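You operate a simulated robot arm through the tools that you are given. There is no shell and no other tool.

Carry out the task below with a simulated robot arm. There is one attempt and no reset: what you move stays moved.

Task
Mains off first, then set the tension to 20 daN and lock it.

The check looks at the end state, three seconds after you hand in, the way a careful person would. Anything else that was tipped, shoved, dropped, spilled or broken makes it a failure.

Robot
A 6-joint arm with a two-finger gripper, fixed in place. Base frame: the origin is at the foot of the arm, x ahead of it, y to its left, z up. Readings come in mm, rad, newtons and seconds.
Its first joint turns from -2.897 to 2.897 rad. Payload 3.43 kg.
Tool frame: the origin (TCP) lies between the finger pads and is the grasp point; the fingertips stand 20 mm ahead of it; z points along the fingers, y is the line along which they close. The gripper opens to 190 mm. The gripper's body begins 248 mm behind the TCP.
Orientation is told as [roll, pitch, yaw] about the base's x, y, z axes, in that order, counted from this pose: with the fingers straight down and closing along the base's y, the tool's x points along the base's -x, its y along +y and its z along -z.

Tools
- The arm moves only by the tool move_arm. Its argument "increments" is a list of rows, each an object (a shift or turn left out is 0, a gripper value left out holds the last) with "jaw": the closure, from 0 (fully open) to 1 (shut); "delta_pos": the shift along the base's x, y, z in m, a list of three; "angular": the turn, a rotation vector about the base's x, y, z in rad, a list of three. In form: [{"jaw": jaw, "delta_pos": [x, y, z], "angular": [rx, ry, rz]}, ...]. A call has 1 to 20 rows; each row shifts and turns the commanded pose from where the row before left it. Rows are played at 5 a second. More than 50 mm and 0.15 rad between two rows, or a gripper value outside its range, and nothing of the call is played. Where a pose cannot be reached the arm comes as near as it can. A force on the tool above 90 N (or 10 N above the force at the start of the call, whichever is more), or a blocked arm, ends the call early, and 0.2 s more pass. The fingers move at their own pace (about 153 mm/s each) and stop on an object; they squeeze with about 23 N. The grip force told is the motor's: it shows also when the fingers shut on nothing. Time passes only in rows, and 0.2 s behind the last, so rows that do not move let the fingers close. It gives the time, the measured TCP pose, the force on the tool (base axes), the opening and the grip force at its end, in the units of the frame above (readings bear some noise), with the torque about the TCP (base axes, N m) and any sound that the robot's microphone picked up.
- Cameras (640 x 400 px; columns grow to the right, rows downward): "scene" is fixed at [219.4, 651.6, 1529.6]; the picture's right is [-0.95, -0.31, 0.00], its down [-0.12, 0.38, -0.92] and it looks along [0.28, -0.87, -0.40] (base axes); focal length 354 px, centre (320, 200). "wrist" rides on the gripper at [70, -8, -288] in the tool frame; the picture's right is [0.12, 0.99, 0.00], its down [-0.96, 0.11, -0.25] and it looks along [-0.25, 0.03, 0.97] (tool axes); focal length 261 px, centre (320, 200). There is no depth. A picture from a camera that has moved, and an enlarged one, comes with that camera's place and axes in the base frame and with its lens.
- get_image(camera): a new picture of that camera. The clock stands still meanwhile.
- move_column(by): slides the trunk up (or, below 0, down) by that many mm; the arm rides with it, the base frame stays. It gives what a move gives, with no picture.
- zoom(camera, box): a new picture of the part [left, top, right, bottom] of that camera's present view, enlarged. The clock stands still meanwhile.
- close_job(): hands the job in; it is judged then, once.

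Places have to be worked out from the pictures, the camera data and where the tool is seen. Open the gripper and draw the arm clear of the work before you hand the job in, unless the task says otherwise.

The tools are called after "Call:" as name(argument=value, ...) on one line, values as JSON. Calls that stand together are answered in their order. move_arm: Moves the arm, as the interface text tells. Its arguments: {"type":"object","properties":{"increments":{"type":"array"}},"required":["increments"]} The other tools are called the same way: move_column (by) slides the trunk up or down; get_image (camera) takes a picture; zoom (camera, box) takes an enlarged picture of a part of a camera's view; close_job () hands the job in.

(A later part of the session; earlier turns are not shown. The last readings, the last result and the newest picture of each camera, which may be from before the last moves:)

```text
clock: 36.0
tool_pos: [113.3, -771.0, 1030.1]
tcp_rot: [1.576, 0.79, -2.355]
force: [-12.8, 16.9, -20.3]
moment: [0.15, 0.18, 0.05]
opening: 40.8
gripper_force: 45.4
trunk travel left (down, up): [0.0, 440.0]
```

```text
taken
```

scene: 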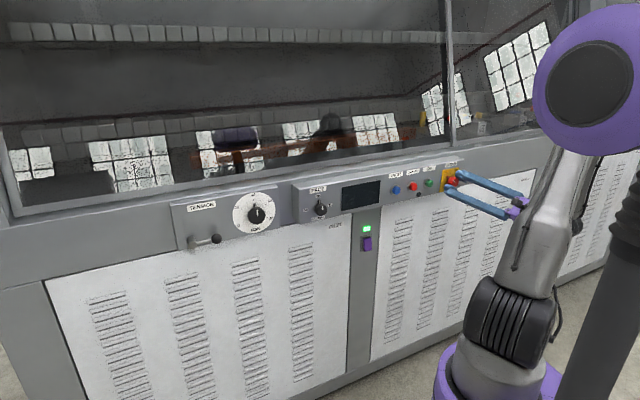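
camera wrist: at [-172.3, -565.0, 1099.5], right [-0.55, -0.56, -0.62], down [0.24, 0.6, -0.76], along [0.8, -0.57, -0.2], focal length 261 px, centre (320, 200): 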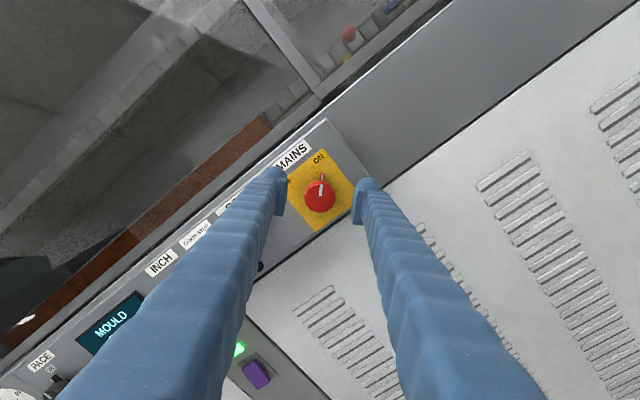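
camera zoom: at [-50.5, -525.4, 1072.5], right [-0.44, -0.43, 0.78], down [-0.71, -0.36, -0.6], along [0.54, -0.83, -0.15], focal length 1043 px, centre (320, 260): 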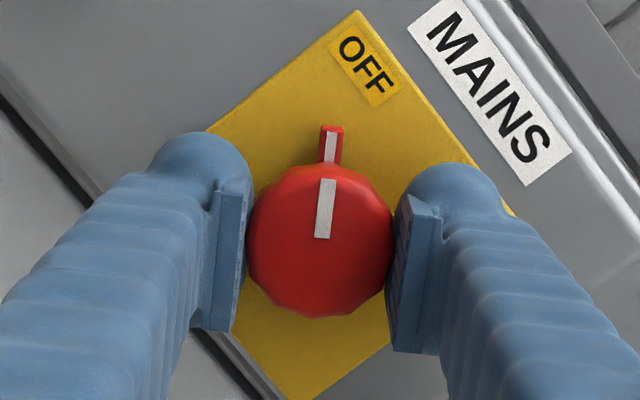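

The display has gone dark, so the mains is off, with the pointer toward OFF. I'll release the knob, back out and confirm it stays.

Call:
move_arm(increments=[{"jaw": 0.6}, {}, {"delta_pos": [-0.0106, 0.0106, 0]}, {"delta_pos": [-0.0141, 0.0141, 0]}, {"delta_pos": [-0.0141, 0.0141, 0]}, {}])

Call:
zoom(camera="wrist", box=[250, 115, 390, 235])

Call:
zoom(camera="scene", box=[420, 140, 520, 220])

```text
clock: 37.4
tool_pos: [74.6, -730.4, 1031.5]
tcp_rot: [1.578, 0.787, -2.355]
force: [0.0, 0.2, 0.3]
moment: [-0.01, -0.02, -0.02]
opening: 76.1
gripper_force: 0.1
trunk travel left (down, up): [0.0, 440.0]
```

```text
3.33 times, centred on (320, 175) of wrist
camera zoom: at [-89.5, -485.8, 1073.7], right [-0.44, -0.43, 0.78], down [-0.71, -0.36, -0.6], along [0.55, -0.83, -0.15], focal length 869 px, centre (320, 283)
```

zoom: 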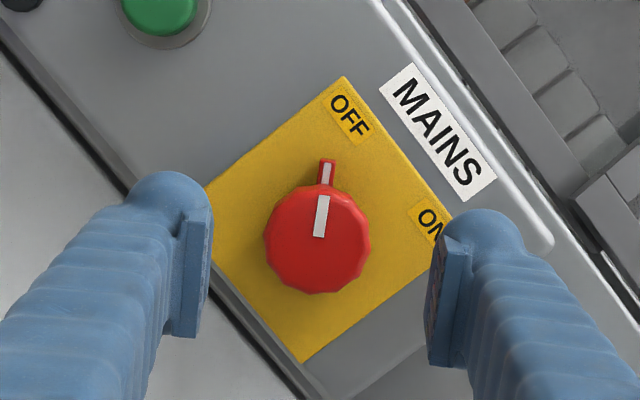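

```text
5.00 times, centred on (470, 180) of scene
camera zoom: at [219.4, 651.6, 1529.6], right [-0.95, -0.31, 0.0], down [-0.12, 0.38, -0.92], along [0.28, -0.87, -0.4], focal length 1769 px, centre (-430, 300)
```

zoom: 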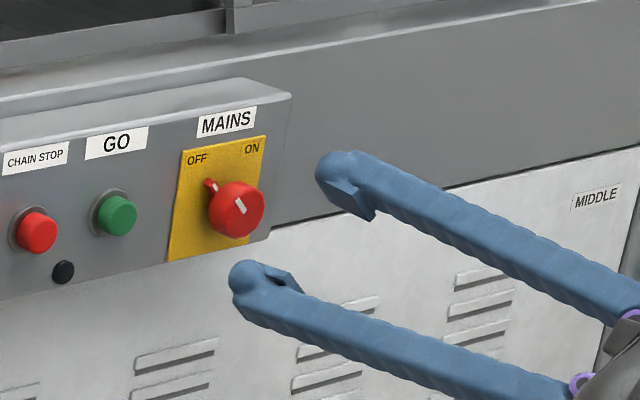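

The MAINS pointer rests at OFF with the display dark. Next is the tension dial at the other end: I'll raise the trunk back 200 mm, which lifts the tool straight up clear of the panel, because the arm cannot pass the middle with the tool horizontal.

Call:
move_column(by=200)

```text
clock: 39.5
tool_pos: [74.4, -730.8, 1230.6]
tcp_rot: [1.578, 0.786, -2.356]
force: [0.2, -0.2, 0.2]
moment: [-0.01, -0.01, -0.01]
opening: 76.1
gripper_force: 0.0
trunk travel left (down, up): [-200.0, 240.0]
```

At z=1231 now. I'll roll 45° so the camera side is up, then tilt the tool to point down for the traverse.

Call:
move_arm(increments=[{"angular": [0.0925, -0.0925, 0]}, {"angular": [0.0925, -0.0925, 0]}, {"angular": [0.0925, -0.0925, 0]}, {"angular": [0.0925, -0.0925, 0]}, {"angular": [0.0925, -0.0925, 0]}, {"angular": [0.0925, -0.0925, 0]}, {"angular": [0.101, 0.101, 0]}, {"angular": [0.101, 0.101, 0]}, {"angular": [0.101, 0.101, 0]}, {"angular": [0.101, 0.101, 0]}, {"angular": [0.101, 0.101, 0]}, {"angular": [0.101, 0.101, 0]}, {"angular": [0.101, 0.101, 0]}, {"angular": [0.101, 0.101, 0]}, {"angular": [0.101, 0.101, 0]}, {"angular": [0.101, 0.101, 0]}, {"angular": [0.101, 0.101, 0]}, {}])

Call:
get_image(camera="scene")

```text
clock: 43.3
tool_pos: [73.5, -731.7, 1231.3]
tcp_rot: [0.006, -0.003, 2.355]
force: [0.5, -0.4, 0.3]
moment: [0.09, -0.04, 0.02]
opening: 76.0
gripper_force: 0.2
trunk travel left (down, up): [-200.0, 240.0]
```

```text
taken
```

scene: 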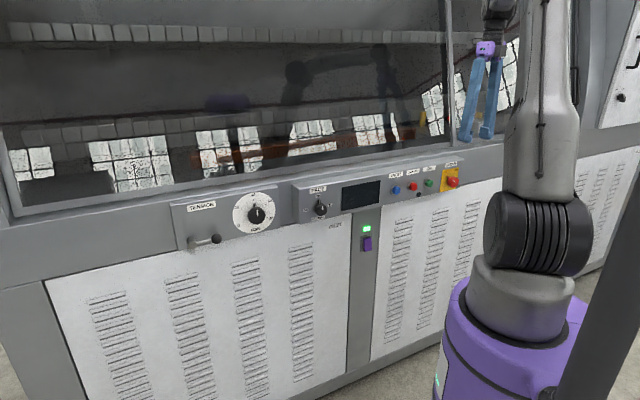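

The tool points straight down with the camera toward the panel. I'll traverse along the panel at this height to the tension end.

Call:
move_arm(increments=[{"delta_pos": [0.0311, 0.0311, 0]}, {"delta_pos": [0.0311, 0.0311, 0]}, {"delta_pos": [0.0311, 0.0311, 0]}, {"delta_pos": [0.0311, 0.0311, 0]}, {"delta_pos": [0.0311, 0.0311, 0]}, {"delta_pos": [0.0311, 0.0311, 0]}, {"delta_pos": [0.0311, 0.0311, 0]}, {"delta_pos": [0.0311, 0.0311, 0]}, {"delta_pos": [0.0311, 0.0311, 0]}, {"delta_pos": [0.0311, 0.0311, 0]}, {"delta_pos": [0.0311, 0.0311, 0]}, {"delta_pos": [0.0311, 0.0311, 0]}, {"delta_pos": [0.0311, 0.0311, 0]}, {"delta_pos": [0.0311, 0.0311, 0]}, {"delta_pos": [0.0311, 0.0311, 0]}, {"delta_pos": [0.0311, 0.0311, 0]}, {"delta_pos": [0.0311, 0.0311, 0]}, {"delta_pos": [0.0311, 0.0311, 0]}, {}])

Call:
get_image(camera="wrist")

Call:
get_image(camera="scene")

```text
clock: 47.3
tool_pos: [454.6, -333.2, 1203.2]
tcp_rot: [-0.118, 0.019, 2.451]
force: [0.2, -0.2, 0.2]
moment: [0.01, -0.01, 0.0]
opening: 76.1
gripper_force: 0.1
out of reach, approached as far as the arm can: row 10, 11, 12, 13, 14, 15, 16, 17, 18
trunk travel left (down, up): [-200.0, 240.0]
```

```text
taken
camera wrist: at [488.4, -393.0, 1491.1], right [-0.53, -0.84, -0.11], down [-0.84, 0.5, 0.21], along [-0.12, 0.21, -0.97], focal length 261 px, centre (320, 200)
```

wrist: 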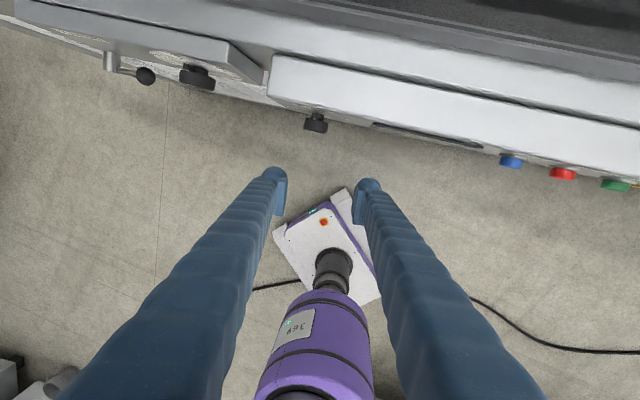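

```text
taken
```

scene: 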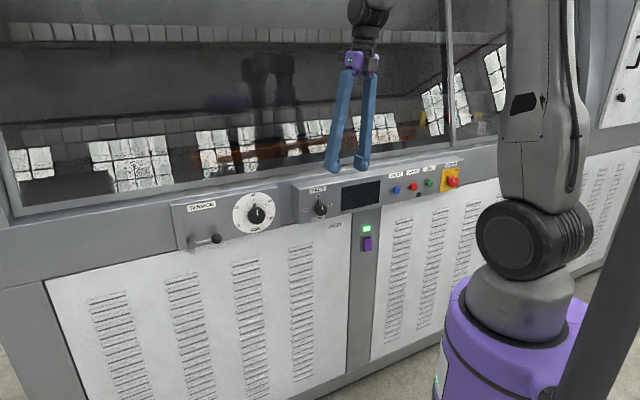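

From row 10 the wrist hit its turning limit on this side, so for the tension end I need the other half-turn (camera below). I'll straighten the tool, then yaw it back the long way by +3.05 rad while continuing to the tension end.

Call:
move_arm(increments=[{"delta_pos": [0, 0, 0.01], "angular": [-0.079, 0.094, 0]}, {"angular": [0, 0, 0.14]}, {"angular": [0, 0, 0.14]}, {"angular": [0, 0, 0.14]}, {"angular": [0, 0, 0.14]}, {"angular": [0, 0, 0.14]}, {"angular": [0, 0, 0.14]}, {"angular": [0, 0, 0.14]}, {"angular": [0, 0, 0.14]}, {"angular": [0, 0, 0.14]}, {"angular": [0, 0, 0.14]}, {"angular": [0, 0, 0.14]}, {"angular": [0, 0, 0.14]}, {"angular": [0, 0, 0.14]}, {"angular": [0, 0, 0.14]}, {"angular": [0, 0, 0.14]}, {"angular": [0, 0, 0.14]}, {"angular": [0, 0, 0.14]}, {"angular": [0, 0, 0.14]}, {}])

```text
clock: 51.5
tool_pos: [440.2, -345.7, 1205.0]
tcp_rot: [-0.078, 0.012, -1.294]
force: [-0.1, -0.3, 0.0]
moment: [-0.02, -0.01, 0.02]
opening: 76.2
gripper_force: 0.1
out of reach, approached as far as the arm can: row 1
trunk travel left (down, up): [-200.0, 240.0]
```

Yaw is nearly back; a small tilt remains. I'll remove it, finish the yaw, and continue along to the tension end at (643,-163).

Call:
move_arm(increments=[{"angular": [0.01, -0.078, 0]}, {"delta_pos": [0.029, 0.0261, 0.003], "angular": [0, 0, 0.1273]}, {"delta_pos": [0.029, 0.0261, 0.003], "angular": [0, 0, 0.1273]}, {"delta_pos": [0.029, 0.0261, 0.003], "angular": [0, 0, 0.1273]}, {"delta_pos": [0.029, 0.0261, 0.003], "angular": [0, 0, 0.1273]}, {"delta_pos": [0.029, 0.0261, 0.003]}, {"delta_pos": [0.029, 0.0261, 0.003]}, {"delta_pos": [0.0288, 0.0261, 0.003]}, {}])

Call:
get_image(camera="wrist")

Call:
get_image(camera="scene")

```text
clock: 53.5
tool_pos: [641.9, -164.2, 1223.7]
tcp_rot: [0.001, 0.002, -0.787]
force: [-0.1, 0.3, 0.3]
moment: [-0.06, -0.02, 0.0]
opening: 75.8
gripper_force: 0.0
trunk travel left (down, up): [-200.0, 240.0]
```

```text
taken
camera wrist: at [585.9, -119.1, 1511.9], right [0.62, 0.79, 0.0], down [0.76, -0.6, 0.25], along [0.19, -0.15, -0.97], focal length 261 px, centre (320, 200)
```

wrist: 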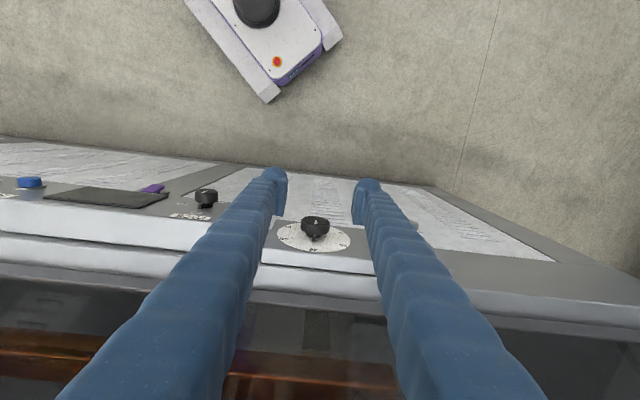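

```text
taken
```

scene: 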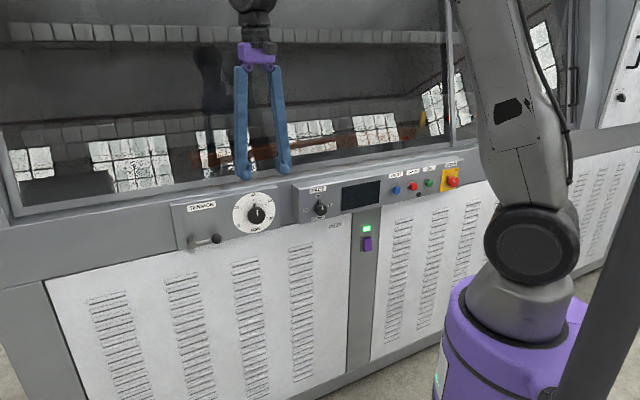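

The tool is above the tension dial's station, pointing down. I'll tilt it to horizontal toward the panel, edging 30 mm nearer so that the wrist has room.

Call:
move_arm(increments=[{"delta_pos": [0.0019, -0.0019, 0], "angular": [-0.101, -0.101, 0]}, {"delta_pos": [0.0019, -0.0019, 0], "angular": [-0.101, -0.101, 0]}, {"delta_pos": [0.0019, -0.0019, 0], "angular": [-0.101, -0.101, 0]}, {"delta_pos": [0.0019, -0.0019, 0], "angular": [-0.101, -0.101, 0]}, {"delta_pos": [0.0019, -0.0019, 0], "angular": [-0.101, -0.101, 0]}, {"delta_pos": [0.0019, -0.0019, 0], "angular": [-0.101, -0.101, 0]}, {"delta_pos": [0.0019, -0.0019, 0], "angular": [-0.101, -0.101, 0]}, {"delta_pos": [0.0019, -0.0019, 0], "angular": [-0.101, -0.101, 0]}, {"delta_pos": [0.0019, -0.0019, 0], "angular": [-0.101, -0.101, 0]}, {"delta_pos": [0.0019, -0.0019, 0], "angular": [-0.101, -0.101, 0]}, {"delta_pos": [0.0019, -0.0019, 0], "angular": [-0.101, -0.101, 0]}, {}])

Call:
get_image(camera="wrist")

Call:
get_image(camera="scene")

```text
clock: 56.1
tool_pos: [695.0, -173.1, 1281.3]
tcp_rot: [-0.855, -1.538, 0.069]
force: [-0.1, -0.5, -0.7]
moment: [0.01, 0.01, 0.08]
opening: 75.8
gripper_force: 0.0
out of reach, approached as far as the arm can: row 9, 10, 11
trunk travel left (down, up): [-200.0, 240.0]
```

```text
taken
camera wrist: at [482.7, 26.2, 1217.0], right [0.7, 0.7, -0.14], down [-0.06, 0.26, 0.96], along [0.71, -0.66, 0.22], focal length 261 px, centre (320, 200)
```

wrist: 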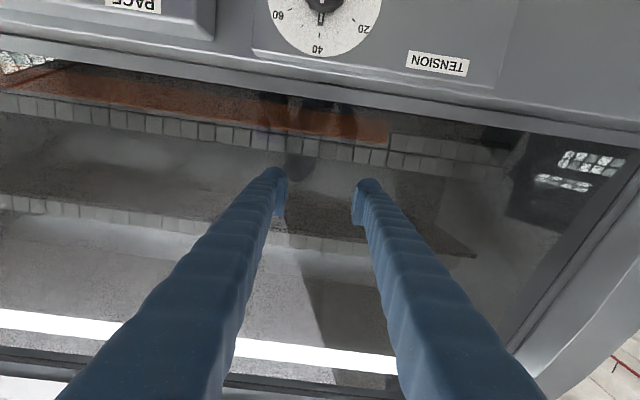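

```text
taken
```

scene: 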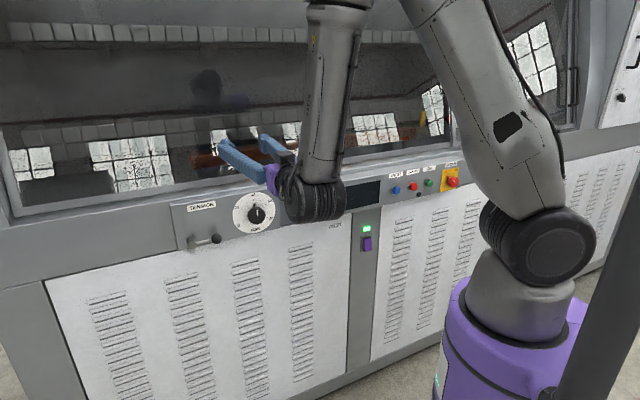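

The tool is nearly horizontal here, but the arm's fold limit pushed it up and to the left. My fit says a slight downward pitch of about 12° will be reachable with the trunk lowered. I'll pitch the tool, trim the roll, then move onto the dial's line at standoff height.

Call:
move_arm(increments=[{"angular": [0.083, 0.047, 0]}, {"angular": [0.065, 0.065, 0]}, {"delta_pos": [-0.009, -0.0043, -0.0117]}, {"delta_pos": [-0.009, -0.0043, -0.0117]}, {"delta_pos": [-0.009, -0.0043, -0.0117]}, {}])

Call:
get_image(camera="wrist")

```text
clock: 57.5
tool_pos: [684.8, -182.2, 1247.3]
tcp_rot: [0.126, -1.384, -0.916]
force: [0.6, -0.1, 0.4]
moment: [0.01, 0.02, 0.02]
opening: 76.0
gripper_force: 0.1
out of reach, approached as far as the arm can: row 4, 5
trunk travel left (down, up): [-200.0, 240.0]
```

```text
taken
camera wrist: at [471.4, 26.6, 1232.2], right [0.69, 0.71, -0.09], down [0.02, 0.11, 0.99], along [0.72, -0.69, 0.06], focal length 261 px, centre (320, 200)
```

wrist: 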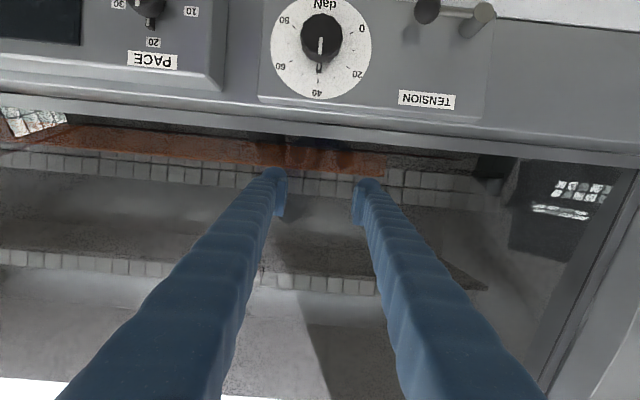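

Pitch is 11°, and the TCP is at u≈355, n≈-613. The dial and lever are both visible, so I'll zoom in to study the dial scale and lever.

Call:
zoom(camera="wrist", box=[250, 0, 390, 110])

Call:
zoom(camera="wrist", box=[390, 0, 530, 110])

```text
3.64 times, centred on (320, 55) of wrist
camera zoom: at [471.4, 26.6, 1232.2], right [0.69, 0.71, -0.09], down [0.02, 0.11, 0.99], along [0.72, -0.69, 0.06], focal length 948 px, centre (320, 727)
```

zoom: 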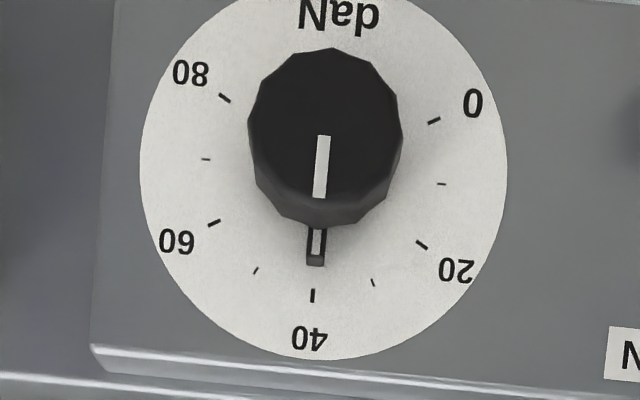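

```text
3.64 times, centred on (460, 55) of wrist
camera zoom: at [471.4, 26.6, 1232.2], right [0.69, 0.71, -0.09], down [0.02, 0.11, 0.99], along [0.72, -0.69, 0.06], focal length 948 px, centre (-189, 727)
```

zoom: 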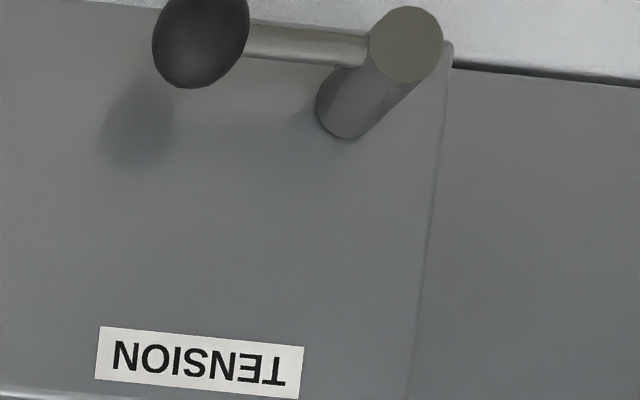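

The dial reads exactly 40, with ticks 30° per 10 daN, so 20 daN is 60° counter-clockwise. The knob is about 54 mm across and projects roughly 30 mm; its axis is near u=343, z≈1046, with the tip at n≈-657. The fingertips are about 20 mm in front of that, so I'll lower the trunk 200 mm to dial height.

Call:
move_column(by=-200)

Call:
get_image(camera="wrist")

Call:
get_image(camera="scene")

```text
clock: 59.7
tool_pos: [685.2, -180.0, 1050.0]
tcp_rot: [0.128, -1.385, -0.918]
force: [-0.7, 0.1, -0.2]
moment: [0.0, -0.03, 0.04]
opening: 75.8
gripper_force: 0.0
trunk travel left (down, up): [0.0, 440.0]
```

```text
taken
camera wrist: at [471.2, 26.7, 1032.5], right [0.69, 0.71, -0.09], down [0.02, 0.11, 0.99], along [0.72, -0.69, 0.06], focal length 261 px, centre (320, 200)
```

wrist: 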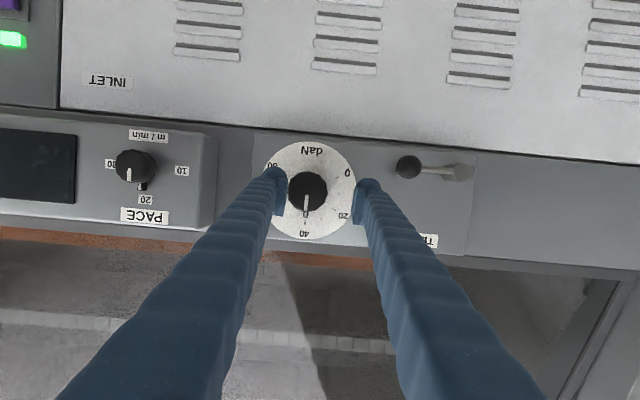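

```text
taken
```

scene: 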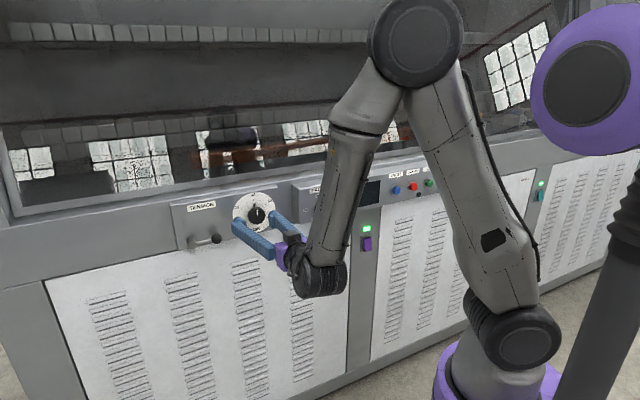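

The trunk is down and the knob sits nearly between the fingers. I'll zoom in on it to measure its offset.

Call:
zoom(camera="wrist", box=[260, 130, 380, 240])

Call:
zoom(camera="scene", box=[160, 180, 300, 270])

Call:
zoom(camera="wrist", box=[380, 130, 500, 240])

```text
3.64 times, centred on (320, 185) of wrist
camera zoom: at [471.2, 26.7, 1032.5], right [0.69, 0.71, -0.09], down [0.02, 0.11, 0.99], along [0.72, -0.69, 0.06], focal length 948 px, centre (320, 254)
```

zoom: 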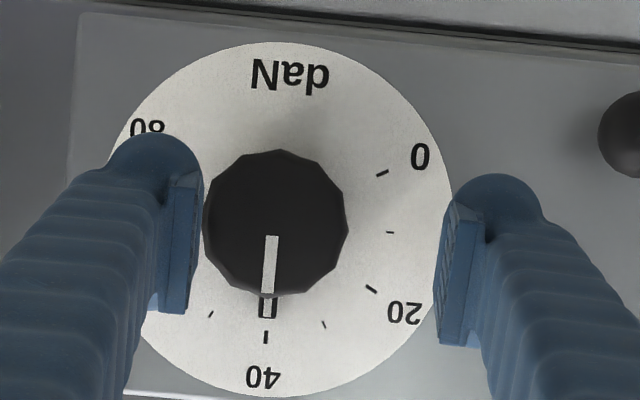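

```text
4.44 times, centred on (230, 225) of scene
camera zoom: at [219.4, 651.6, 1529.6], right [-0.95, -0.31, 0.0], down [-0.12, 0.38, -0.92], along [0.28, -0.87, -0.4], focal length 1573 px, centre (720, 89)
```

zoom: 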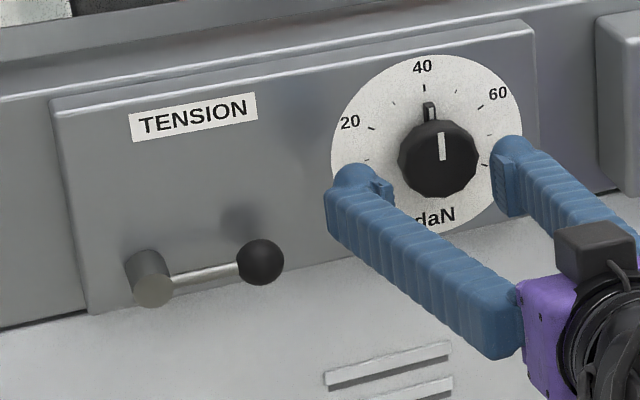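

```text
3.64 times, centred on (440, 185) of wrist
camera zoom: at [471.2, 26.7, 1032.5], right [0.69, 0.71, -0.09], down [0.02, 0.11, 0.99], along [0.72, -0.69, 0.06], focal length 948 px, centre (-116, 254)
```

zoom: 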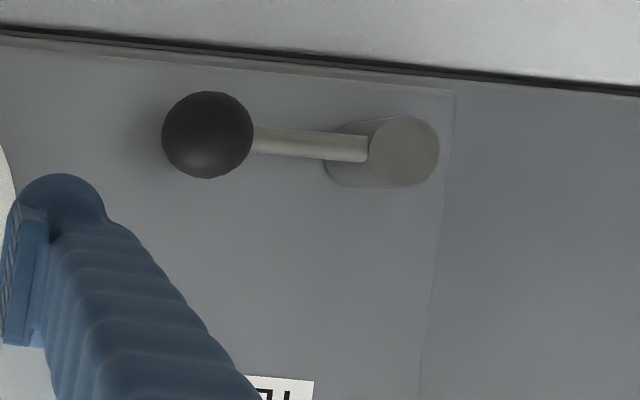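

From the two wrist views: knob axis at u≈342, z≈1043, with the tip at n≈-661 and the dial face at n≈-691. The reach is marginal here, so I'll add about 7° more downward pitch and shift onto the axis (15 mm along the panel, 7 mm down), opening to 85 mm.

Call:
move_arm(increments=[{"jaw": 0.55, "angular": [0.0863, 0.0863, 0]}, {"delta_pos": [-0.0054, -0.0054, -0.0036]}, {"delta_pos": [-0.0054, -0.0054, -0.0036]}, {}])

Call:
zoom(camera="wrist", box=[260, 130, 380, 240])

```text
clock: 60.7
tool_pos: [673.8, -190.6, 1041.9]
tcp_rot: [0.074, -1.263, -0.868]
force: [0.0, -0.5, -0.5]
moment: [-0.01, -0.03, -0.04]
opening: 85.7
gripper_force: 0.1
trunk travel left (down, up): [0.0, 440.0]
```

```text
3.64 times, centred on (320, 185) of wrist
camera zoom: at [460.6, 16.2, 1061.6], right [0.69, 0.72, -0.09], down [0.11, 0.03, 0.99], along [0.72, -0.69, -0.06], focal length 948 px, centre (320, 254)
```

zoom: 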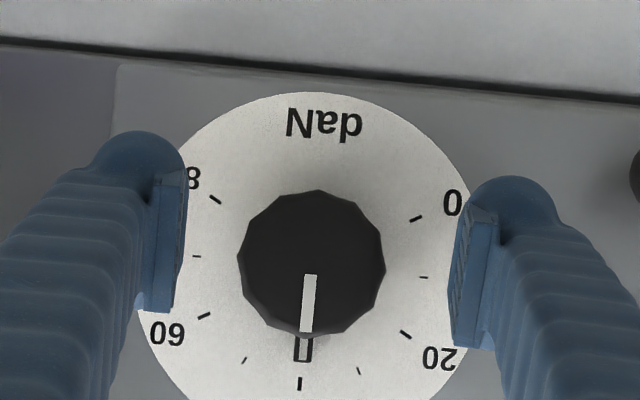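

Aligned laterally; the knob axis looks about 3 mm higher than the TCP. Before gripping I'll test at this standoff that the 60° counter-clockwise roll is reachable here, correcting the height at the same time.

Call:
move_arm(increments=[{"delta_pos": [0, 0, 0.003]}, {"angular": [-0.0926, 0.0926, 0]}, {"angular": [-0.0926, 0.0926, 0]}, {"angular": [-0.0926, 0.0926, 0]}, {"angular": [-0.0926, 0.0926, 0]}, {"angular": [-0.0926, 0.0926, 0]}, {"angular": [-0.0926, 0.0926, 0]}, {"angular": [-0.0926, 0.0926, 0]}, {"angular": [-0.0926, 0.0926, 0]}, {"angular": [-0.0463, 0.0463, 0]}, {}])

Call:
zoom(camera="wrist", box=[260, 130, 380, 240])

```text
clock: 63.1
tool_pos: [674.6, -191.1, 1044.0]
tcp_rot: [-1.427, -0.457, 0.441]
force: [-0.4, -0.2, 0.1]
moment: [0.01, -0.03, -0.02]
opening: 85.5
gripper_force: 0.1
trunk travel left (down, up): [0.0, 440.0]
```

```text
3.64 times, centred on (320, 185) of wrist
camera zoom: at [475.9, 30.5, 1058.1], right [0.23, 0.27, -0.93], down [0.7, 0.62, 0.35], along [0.68, -0.74, -0.04], focal length 948 px, centre (320, 254)
```

zoom: 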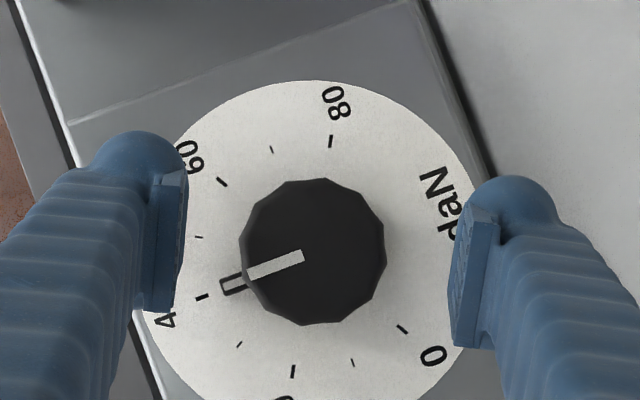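

The full 60° roll is reachable here. The centring agrees within about 1 mm in both rolls. I'll roll back and apply the small correction, then advance 46 mm so the fingers overlap the knob about 15 mm.

Call:
move_arm(increments=[{"angular": [0.0926, -0.0926, 0]}, {"angular": [0.0926, -0.0926, 0]}, {"angular": [0.0926, -0.0926, 0]}, {"angular": [0.0926, -0.0926, 0]}, {"angular": [0.0926, -0.0926, 0]}, {"angular": [0.0926, -0.0926, 0]}, {"angular": [0.0926, -0.0926, 0]}, {"angular": [0.0926, -0.0926, 0]}, {"delta_pos": [-0.0006, -0.0006, 0.0005], "angular": [0.0463, -0.0463, 0]}, {"delta_pos": [0.0106, -0.0106, 0]}, {"delta_pos": [0.0106, -0.0106, 0]}, {}])

Call:
zoom(camera="wrist", box=[260, 130, 380, 240])

Call:
zoom(camera="scene", box=[160, 180, 300, 270])

```text
clock: 65.7
tool_pos: [695.7, -211.9, 1045.0]
tcp_rot: [0.072, -1.262, -0.865]
force: [-0.5, -0.6, -0.3]
moment: [-0.02, 0.01, 0.02]
opening: 85.5
gripper_force: 0.1
trunk travel left (down, up): [0.0, 440.0]
```

```text
3.64 times, centred on (320, 185) of wrist
camera zoom: at [481.9, -5.7, 1064.9], right [0.69, 0.72, -0.09], down [0.11, 0.03, 0.99], along [0.72, -0.69, -0.06], focal length 948 px, centre (320, 254)
```

zoom: 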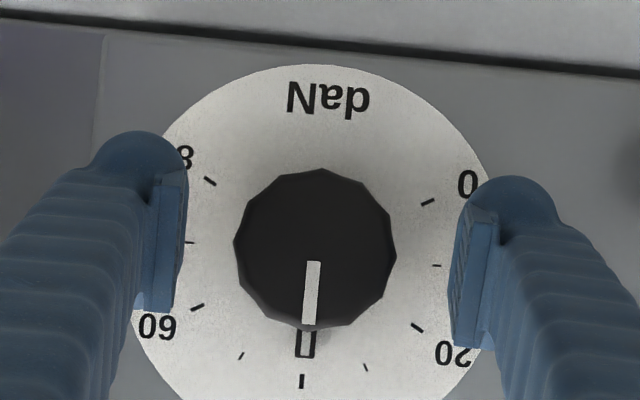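

```text
4.44 times, centred on (230, 225) of scene
camera zoom: at [219.4, 651.6, 1529.6], right [-0.95, -0.31, 0.0], down [-0.12, 0.38, -0.92], along [0.28, -0.87, -0.4], focal length 1573 px, centre (720, 89)
```

zoom: 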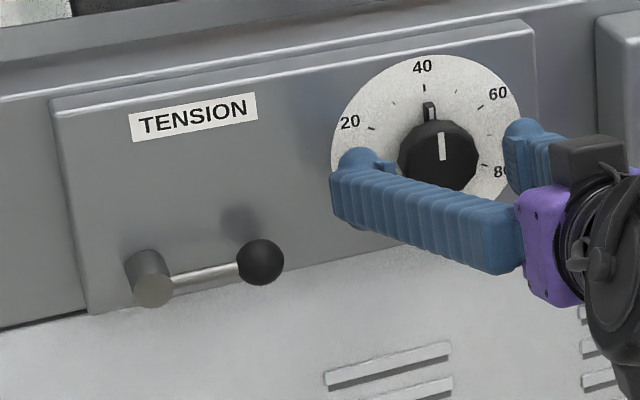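

The fit is consistent (depth and centring within 1 mm). I'll advance the last 15 mm and close on the knob.

Call:
move_arm(increments=[{"delta_pos": [0.0053, -0.0053, 0]}, {"delta_pos": [0.0053, -0.0053, 0]}, {}, {"jaw": 0.65}, {"jaw": 1.0}, {}, {}])

Call:
zoom(camera="wrist", box=[260, 130, 380, 240])

```text
clock: 67.3
tool_pos: [704.4, -224.4, 1045.1]
tcp_rot: [0.074, -1.26, -0.867]
force: [-2.5, -5.7, -0.1]
moment: [-0.05, -0.01, -0.06]
opening: 50.9
gripper_force: 45.6
trunk travel left (down, up): [0.0, 440.0]
```

```text
3.64 times, centred on (320, 185) of wrist
camera zoom: at [492.1, -17.0, 1064.4], right [0.69, 0.72, -0.09], down [0.11, 0.03, 0.99], along [0.72, -0.69, -0.06], focal length 948 px, centre (320, 254)
```

zoom: 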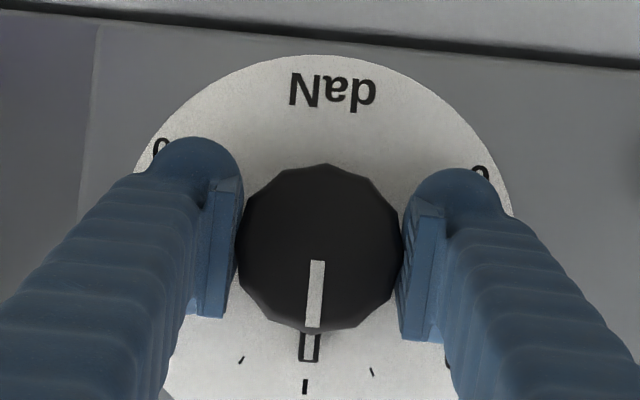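

The knob is gripped (50.9 mm) with a light side force. I'll try a small counter-clockwise turn (about 14°) to see whether it turns freely or is locked.

Call:
move_arm(increments=[{"delta_pos": [-0.0003, -0.0003, 0]}, {"angular": [-0.0566, 0.0566, 0]}, {"angular": [-0.0566, 0.0566, 0]}, {"angular": [-0.0566, 0.0566, 0]}, {}])

Call:
zoom(camera="wrist", box=[260, 130, 380, 240])

```text
clock: 68.5
tool_pos: [705.1, -222.6, 1044.4]
tcp_rot: [-0.637, -1.196, -0.193]
force: [-0.5, 1.8, 2.7]
moment: [0.63, -0.7, 0.05]
opening: 50.9
gripper_force: 45.3
trunk travel left (down, up): [0.0, 440.0]
```

```text
3.64 times, centred on (320, 185) of wrist
camera zoom: at [494.9, -13.6, 1065.2], right [0.65, 0.69, -0.33], down [0.27, 0.19, 0.94], along [0.71, -0.7, -0.06], focal length 948 px, centre (320, 254)
```

zoom: 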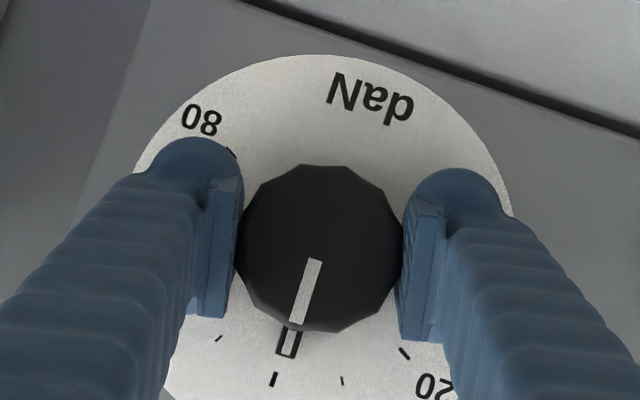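

The moment of about 0.94 N·m and the picture show the fingers slipping while the pointer stays at 40. The dial is therefore currently locked by the lever, so lever-right is the locked position, and I must free it first. I'll release the knob and back out.

Call:
move_arm(increments=[{"jaw": 0.55}, {}, {"delta_pos": [-0.0106, 0.0106, 0], "angular": [0.0566, -0.0566, 0]}, {"delta_pos": [-0.0106, 0.0106, 0], "angular": [0.0566, -0.0566, 0]}, {"delta_pos": [-0.0106, 0.0106, 0], "angular": [0.0566, -0.0566, 0]}, {}])

Call:
get_image(camera="wrist")

Call:
zoom(camera="wrist", box=[260, 130, 380, 240])

```text
clock: 69.9
tool_pos: [672.9, -191.3, 1045.1]
tcp_rot: [0.077, -1.262, -0.869]
force: [0.4, -0.3, -0.2]
moment: [0.0, 0.0, 0.03]
opening: 85.7
gripper_force: 0.2
trunk travel left (down, up): [0.0, 440.0]
```

```text
taken
camera wrist: at [459.6, 14.8, 1065.0], right [0.69, 0.72, -0.09], down [0.1, 0.03, 0.99], along [0.72, -0.69, -0.06], focal length 261 px, centre (320, 200)
```

wrist: 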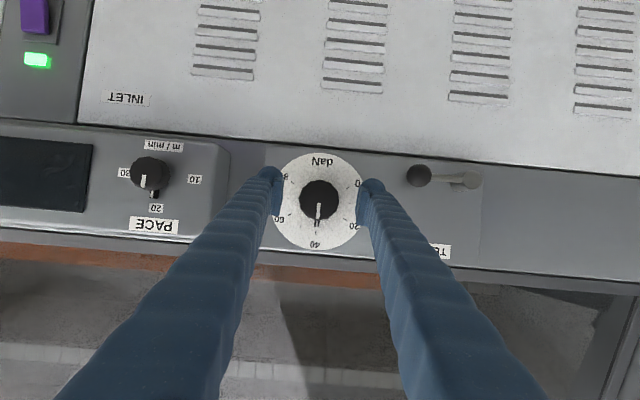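

```text
3.64 times, centred on (320, 185) of wrist
camera zoom: at [459.6, 14.8, 1065.0], right [0.69, 0.72, -0.09], down [0.1, 0.03, 0.99], along [0.72, -0.69, -0.06], focal length 948 px, centre (320, 254)
```

zoom: 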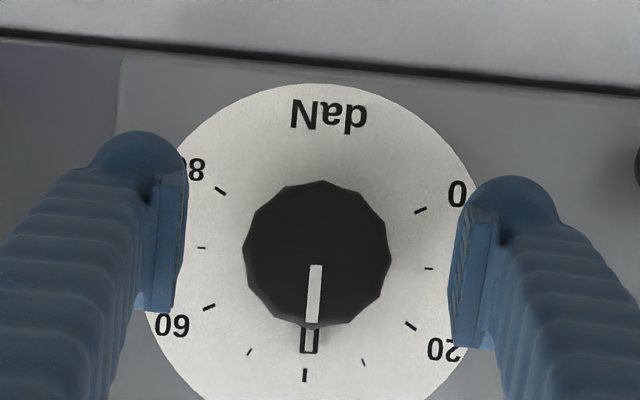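

The pointer still reads 40, so the dial was locked. To free it I'll nudge the lever ball, which is at about u=473, z=1000, n=-662 with the pivot at u=541. I'll close the fingers, slide left while backing off, then drop below ball height, ready to push it up from beneath.

Call:
move_arm(increments=[{"jaw": 1.0, "delta_pos": [0.0195, 0.027, 0]}, {"delta_pos": [0.0195, 0.027, 0]}, {"delta_pos": [0.0195, 0.027, 0]}, {"delta_pos": [0.0195, 0.0268, 0]}, {"delta_pos": [0, 0, -0.0333]}, {"delta_pos": [0, 0, -0.0333]}, {"delta_pos": [0, 0, -0.0333]}, {}])

Call:
get_image(camera="wrist")

Call:
get_image(camera="scene")

```text
clock: 71.7
tool_pos: [753.2, -84.0, 944.9]
tcp_rot: [0.072, -1.263, -0.865]
force: [0.6, 0.3, -1.2]
moment: [-0.05, -0.02, -0.01]
opening: 0.0
gripper_force: 23.0
trunk travel left (down, up): [0.0, 440.0]
```

```text
taken
camera wrist: at [539.6, 122.9, 965.1], right [0.69, 0.72, -0.09], down [0.11, 0.03, 0.99], along [0.72, -0.69, -0.06], focal length 261 px, centre (320, 200)
```

wrist: 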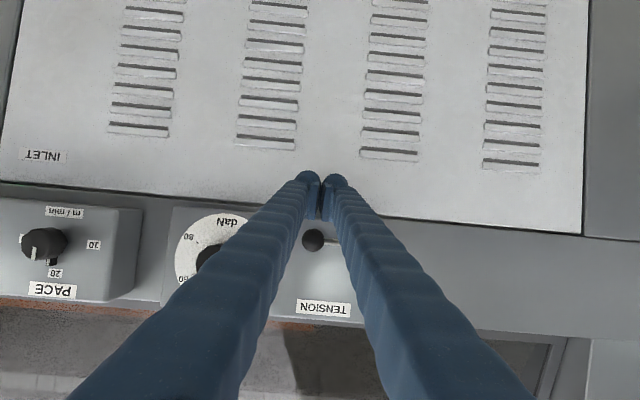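

```text
taken
```

scene: 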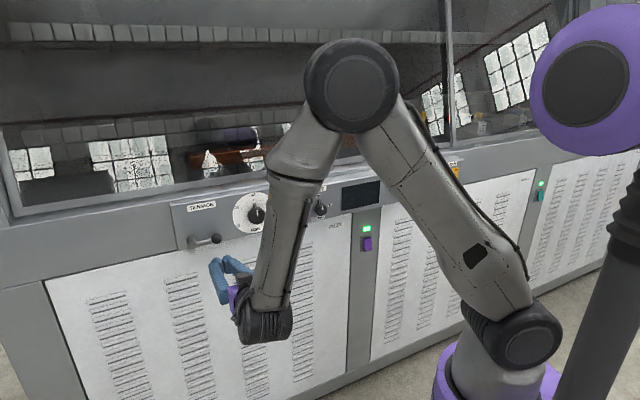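

The tool is below the ball and clear. The white cabinet face is back at n≈-716, so I'll move forward 56 mm beneath the ball and then check.

Call:
move_arm(increments=[{"delta_pos": [0.0132, -0.0132, 0]}, {"delta_pos": [0.0132, -0.0132, 0]}, {"delta_pos": [0.0132, -0.0132, 0]}, {}])

Call:
zoom(camera="wrist", box=[250, 130, 410, 290])

Call:
zoom(camera="scene", box=[160, 180, 300, 280])

```text
clock: 72.7
tool_pos: [791.5, -123.1, 945.9]
tcp_rot: [0.073, -1.261, -0.865]
force: [0.2, -0.8, -0.3]
moment: [0.0, -0.01, 0.04]
opening: 0.1
gripper_force: 22.4
trunk travel left (down, up): [0.0, 440.0]
```

```text
2.50 times, centred on (330, 210) of wrist
camera zoom: at [577.9, 83.2, 964.9], right [0.69, 0.72, -0.09], down [0.11, 0.03, 0.99], along [0.72, -0.69, -0.06], focal length 652 px, centre (295, 175)
```

zoom: 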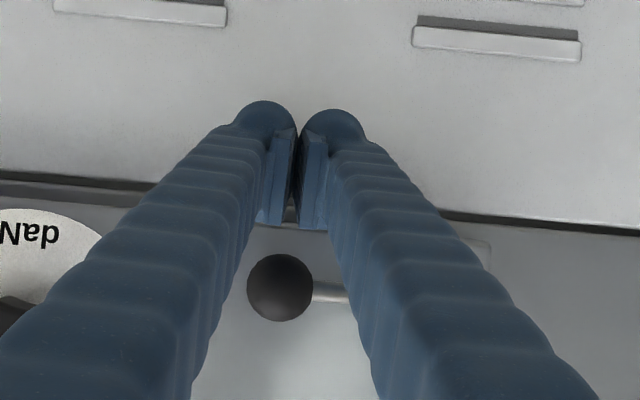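

```text
4.00 times, centred on (230, 230) of scene
camera zoom: at [219.4, 651.6, 1529.6], right [-0.95, -0.31, 0.0], down [-0.12, 0.38, -0.92], along [0.28, -0.87, -0.4], focal length 1416 px, centre (680, 80)
```

zoom: 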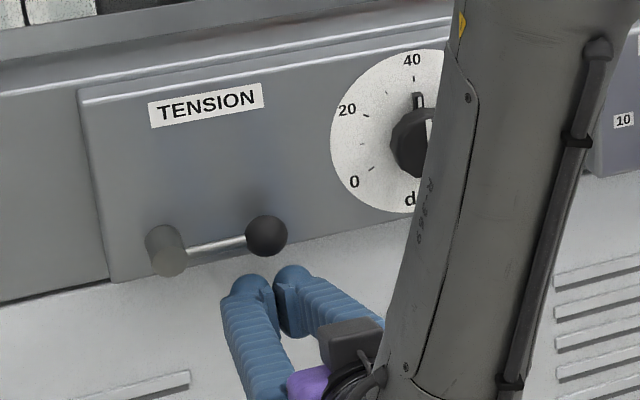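

The fingertips are directly under the ball. I'll raise slowly to make contact and watch the force.

Call:
move_arm(increments=[{"delta_pos": [0, 0, 0.008]}, {"delta_pos": [0, 0, 0.008]}, {"delta_pos": [0, 0, 0.005]}, {"delta_pos": [0, 0, 0.005]}, {"delta_pos": [0, 0, 0.004]}, {}])

Call:
zoom(camera="scene", box=[160, 180, 300, 280])

```text
clock: 74.1
tool_pos: [791.7, -124.0, 977.0]
tcp_rot: [0.073, -1.262, -0.866]
force: [0.8, 0.6, -0.9]
moment: [0.0, 0.02, 0.0]
opening: 0.1
gripper_force: 34.5
trunk travel left (down, up): [0.0, 440.0]
```

```text
4.00 times, centred on (230, 230) of scene
camera zoom: at [219.4, 651.6, 1529.6], right [-0.95, -0.31, 0.0], down [-0.12, 0.38, -0.92], along [0.28, -0.87, -0.4], focal length 1416 px, centre (680, 80)
```

zoom: 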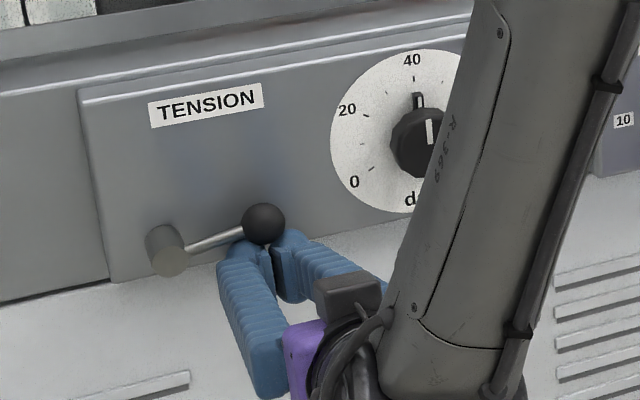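

The lever swings up easily (about 10° now) with almost no force. I'll follow its arc upward, moving left as it rises, to about 45° and check.

Call:
move_arm(increments=[{"delta_pos": [0.001, 0.001, 0.007]}, {"delta_pos": [0.0015, 0.0015, 0.007]}, {"delta_pos": [0.002, 0.002, 0.007]}, {"delta_pos": [0.0025, 0.0025, 0.006]}, {"delta_pos": [0.003, 0.003, 0.006]}, {"delta_pos": [0.003, 0.003, 0.005]}, {}])

Call:
zoom(camera="scene", box=[160, 160, 300, 260])

Call:
zoom(camera="wrist", box=[250, 130, 410, 290])

```text
clock: 75.7
tool_pos: [803.9, -111.5, 1013.5]
tcp_rot: [0.073, -1.263, -0.866]
force: [-1.4, -1.1, -1.1]
moment: [0.01, 0.03, -0.03]
opening: 0.0
gripper_force: 34.1
trunk travel left (down, up): [0.0, 440.0]
```

```text
4.00 times, centred on (230, 210) of scene
camera zoom: at [219.4, 651.6, 1529.6], right [-0.95, -0.31, 0.0], down [-0.12, 0.38, -0.92], along [0.28, -0.87, -0.4], focal length 1416 px, centre (680, 160)
```

zoom: 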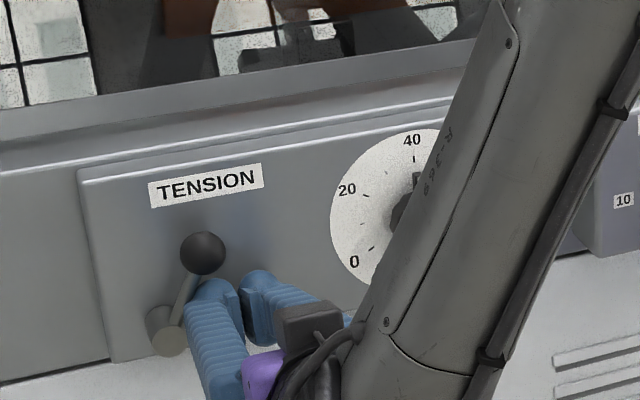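

```text
2.50 times, centred on (330, 210) of wrist
camera zoom: at [589.9, 95.6, 1033.3], right [0.69, 0.72, -0.09], down [0.11, 0.03, 0.99], along [0.72, -0.69, -0.06], focal length 652 px, centre (295, 175)
```

zoom: 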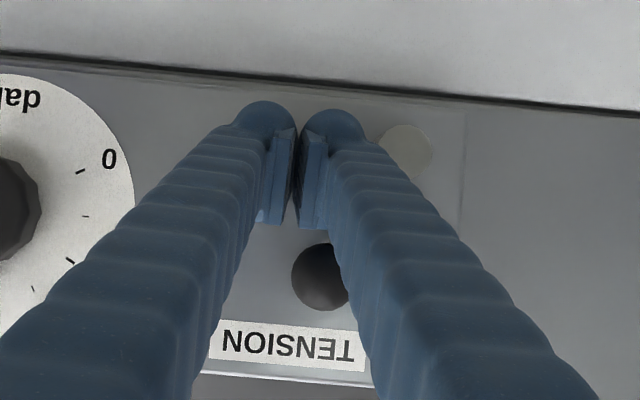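

The lever is now about 60° up and moves freely. I'll push it on a bit more to the left to bring it to its open end, in small steps watching force.

Call:
move_arm(increments=[{"delta_pos": [0, 0, 0.008]}, {"delta_pos": [0.002, 0.002, 0.006]}, {"delta_pos": [0.004, 0.004, 0.003]}, {"delta_pos": [0.004, 0.004, 0.002]}, {"delta_pos": [0.004, 0.004, 0]}, {}])

Call:
zoom(camera="scene", box=[160, 160, 300, 260])

Call:
zoom(camera="wrist", box=[250, 130, 410, 290])

```text
clock: 77.1
tool_pos: [809.4, -105.0, 1031.4]
tcp_rot: [0.075, -1.256, -0.882]
force: [-51.2, -49.2, -18.0]
moment: [0.48, -0.18, -0.85]
opening: 0.0
gripper_force: 34.4
trunk travel left (down, up): [0.0, 440.0]
```

```text
4.00 times, centred on (230, 210) of scene
camera zoom: at [219.4, 651.6, 1529.6], right [-0.95, -0.31, 0.0], down [-0.12, 0.38, -0.92], along [0.28, -0.87, -0.4], focal length 1416 px, centre (680, 160)
```

zoom: 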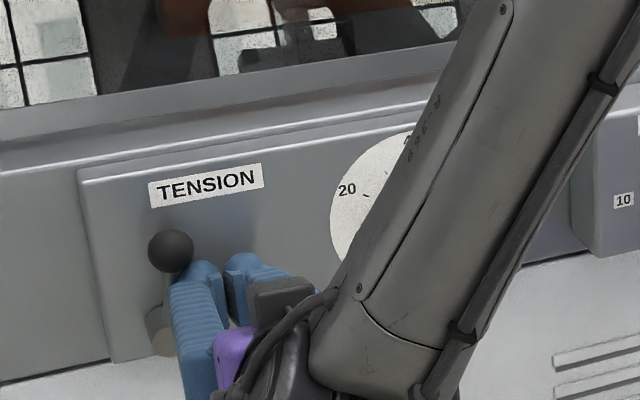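

```text
2.50 times, centred on (330, 210) of wrist
camera zoom: at [599.4, 105.1, 1051.7], right [0.7, 0.71, -0.09], down [0.11, 0.02, 0.99], along [0.71, -0.7, -0.06], focal length 652 px, centre (295, 175)
```

zoom: 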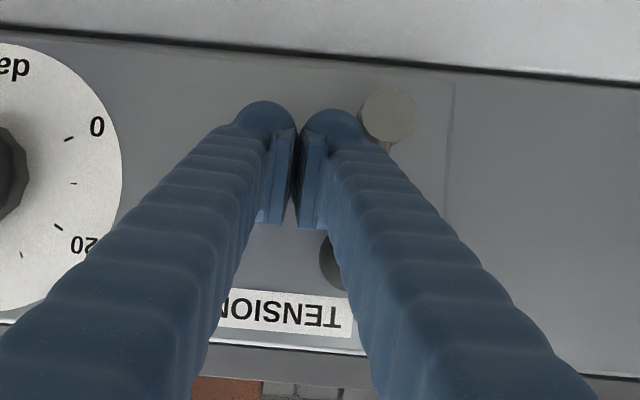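

The lever is now upright and hit its stop (71 N side force), so that's the open end. I'll ease off to the right at once, then back away from the panel.

Call:
move_arm(increments=[{"delta_pos": [-0.005, -0.005, 0]}, {"delta_pos": [-0.008, -0.008, 0]}, {"delta_pos": [-0.0106, 0.0106, 0]}, {"delta_pos": [-0.0141, 0.0141, 0]}, {"delta_pos": [-0.0141, 0.0141, 0]}, {}])

Call:
get_image(camera="wrist")

Call:
zoom(camera="scene", box=[160, 160, 300, 260])

```text
clock: 78.5
tool_pos: [765.3, -69.6, 1033.2]
tcp_rot: [0.074, -1.263, -0.866]
force: [-0.4, 0.7, -0.7]
moment: [-0.01, 0.02, 0.01]
opening: 0.1
gripper_force: 34.3
trunk travel left (down, up): [0.0, 440.0]
```

```text
taken
camera wrist: at [552.6, 136.6, 1052.6], right [0.69, 0.72, -0.09], down [0.1, 0.03, 0.99], along [0.72, -0.69, -0.06], focal length 261 px, centre (320, 200)
```

wrist: 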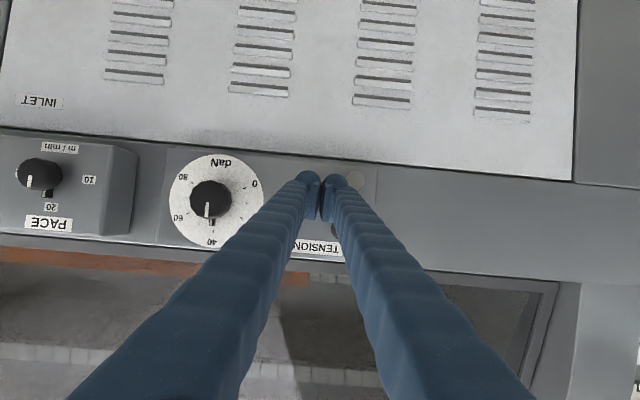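

```text
4.00 times, centred on (230, 210) of scene
camera zoom: at [219.4, 651.6, 1529.6], right [-0.95, -0.31, 0.0], down [-0.12, 0.38, -0.92], along [0.28, -0.87, -0.4], focal length 1416 px, centre (680, 160)
```

zoom: 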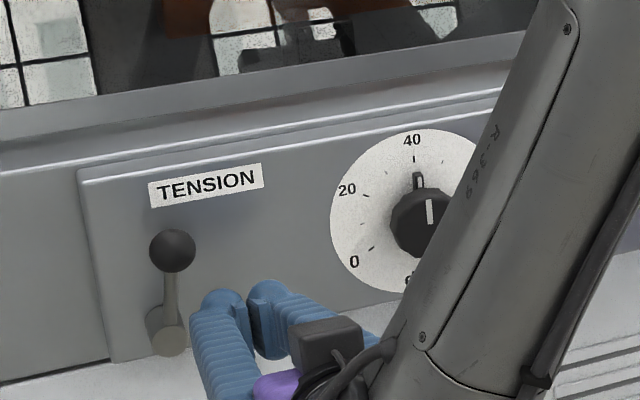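

The lever stays upright. I'll return to the standoff in front of the tension knob with the fingers open.

Call:
move_arm(increments=[{"delta_pos": [-0.0184, -0.0242, 0.0023]}, {"delta_pos": [-0.0184, -0.0242, 0.0023]}, {"delta_pos": [-0.0184, -0.0242, 0.0023]}, {"jaw": 0.55, "delta_pos": [-0.0184, -0.0242, 0.0022]}, {"delta_pos": [-0.0183, -0.0244, 0.0022]}, {}])

Call:
zoom(camera="wrist", box=[260, 130, 380, 240])

```text
clock: 79.9
tool_pos: [670.5, -191.7, 1043.3]
tcp_rot: [0.076, -1.262, -0.868]
force: [0.1, -0.3, -0.1]
moment: [0.04, 0.0, 0.03]
opening: 85.4
gripper_force: 0.0
trunk travel left (down, up): [0.0, 440.0]
```

```text
3.64 times, centred on (320, 185) of wrist
camera zoom: at [458.8, 13.5, 1062.6], right [0.69, 0.72, -0.09], down [0.11, 0.03, 0.99], along [0.72, -0.69, -0.06], focal length 948 px, centre (320, 254)
```

zoom: 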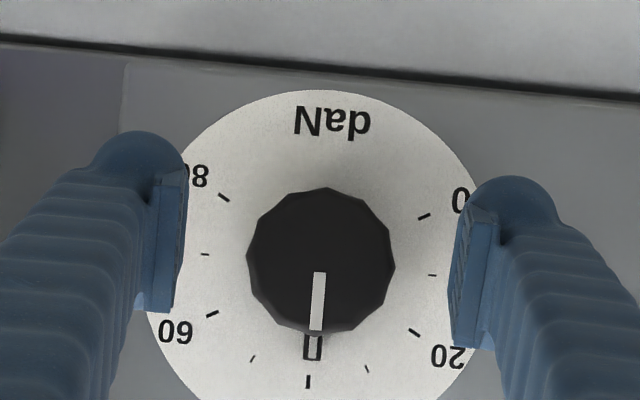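

The TCP is about 2.7 mm to the right of the axis. I'll correct that, advance 47 mm and close on the knob.

Call:
move_arm(increments=[{"delta_pos": [0.0019, 0.0019, 0.0013]}, {"delta_pos": [0.0112, -0.0112, 0]}, {"delta_pos": [0.0112, -0.0112, 0]}, {"delta_pos": [0.0111, -0.0111, 0]}, {}, {"jaw": 0.65}, {"jaw": 1.0}, {}, {}])

Call:
zoom(camera="wrist", box=[260, 130, 380, 240])

```text
clock: 81.9
tool_pos: [706.7, -226.6, 1043.9]
tcp_rot: [0.075, -1.263, -0.872]
force: [-16.1, -20.1, -3.1]
moment: [-0.06, -0.09, -0.56]
opening: 51.5
gripper_force: 44.9
trunk travel left (down, up): [0.0, 440.0]
```

```text
3.64 times, centred on (320, 185) of wrist
camera zoom: at [495.4, -19.0, 1063.7], right [0.69, 0.72, -0.09], down [0.11, 0.02, 0.99], along [0.72, -0.69, -0.06], focal length 948 px, centre (320, 254)
```

zoom: 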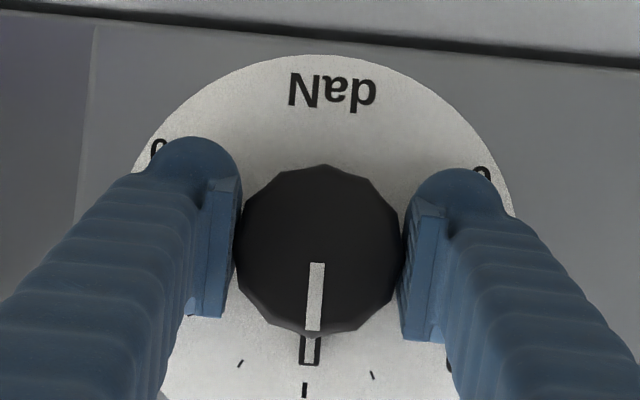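

The grip is on, but there's a 25 N side load, so I'll ease about 1.3 mm to the right and read again.

Call:
move_arm(increments=[{"delta_pos": [-0.0009, -0.0009, 0]}, {}])

```text
clock: 82.5
tool_pos: [707.4, -226.8, 1043.8]
tcp_rot: [0.077, -1.262, -0.871]
force: [-17.9, -18.2, -5.7]
moment: [0.06, -0.01, -0.34]
opening: 51.8
gripper_force: 45.1
trunk travel left (down, up): [0.0, 440.0]
```

Not much change, so I'll ease another 1.5 mm in the same direction.

Call:
move_arm(increments=[{"delta_pos": [-0.0011, -0.0011, 0]}, {}])

```text
clock: 83.1
tool_pos: [707.4, -225.1, 1043.2]
tcp_rot: [0.075, -1.261, -0.868]
force: [-6.3, -15.7, -10.8]
moment: [0.21, 0.13, -0.1]
opening: 51.7
gripper_force: 44.9
trunk travel left (down, up): [0.0, 440.0]
```

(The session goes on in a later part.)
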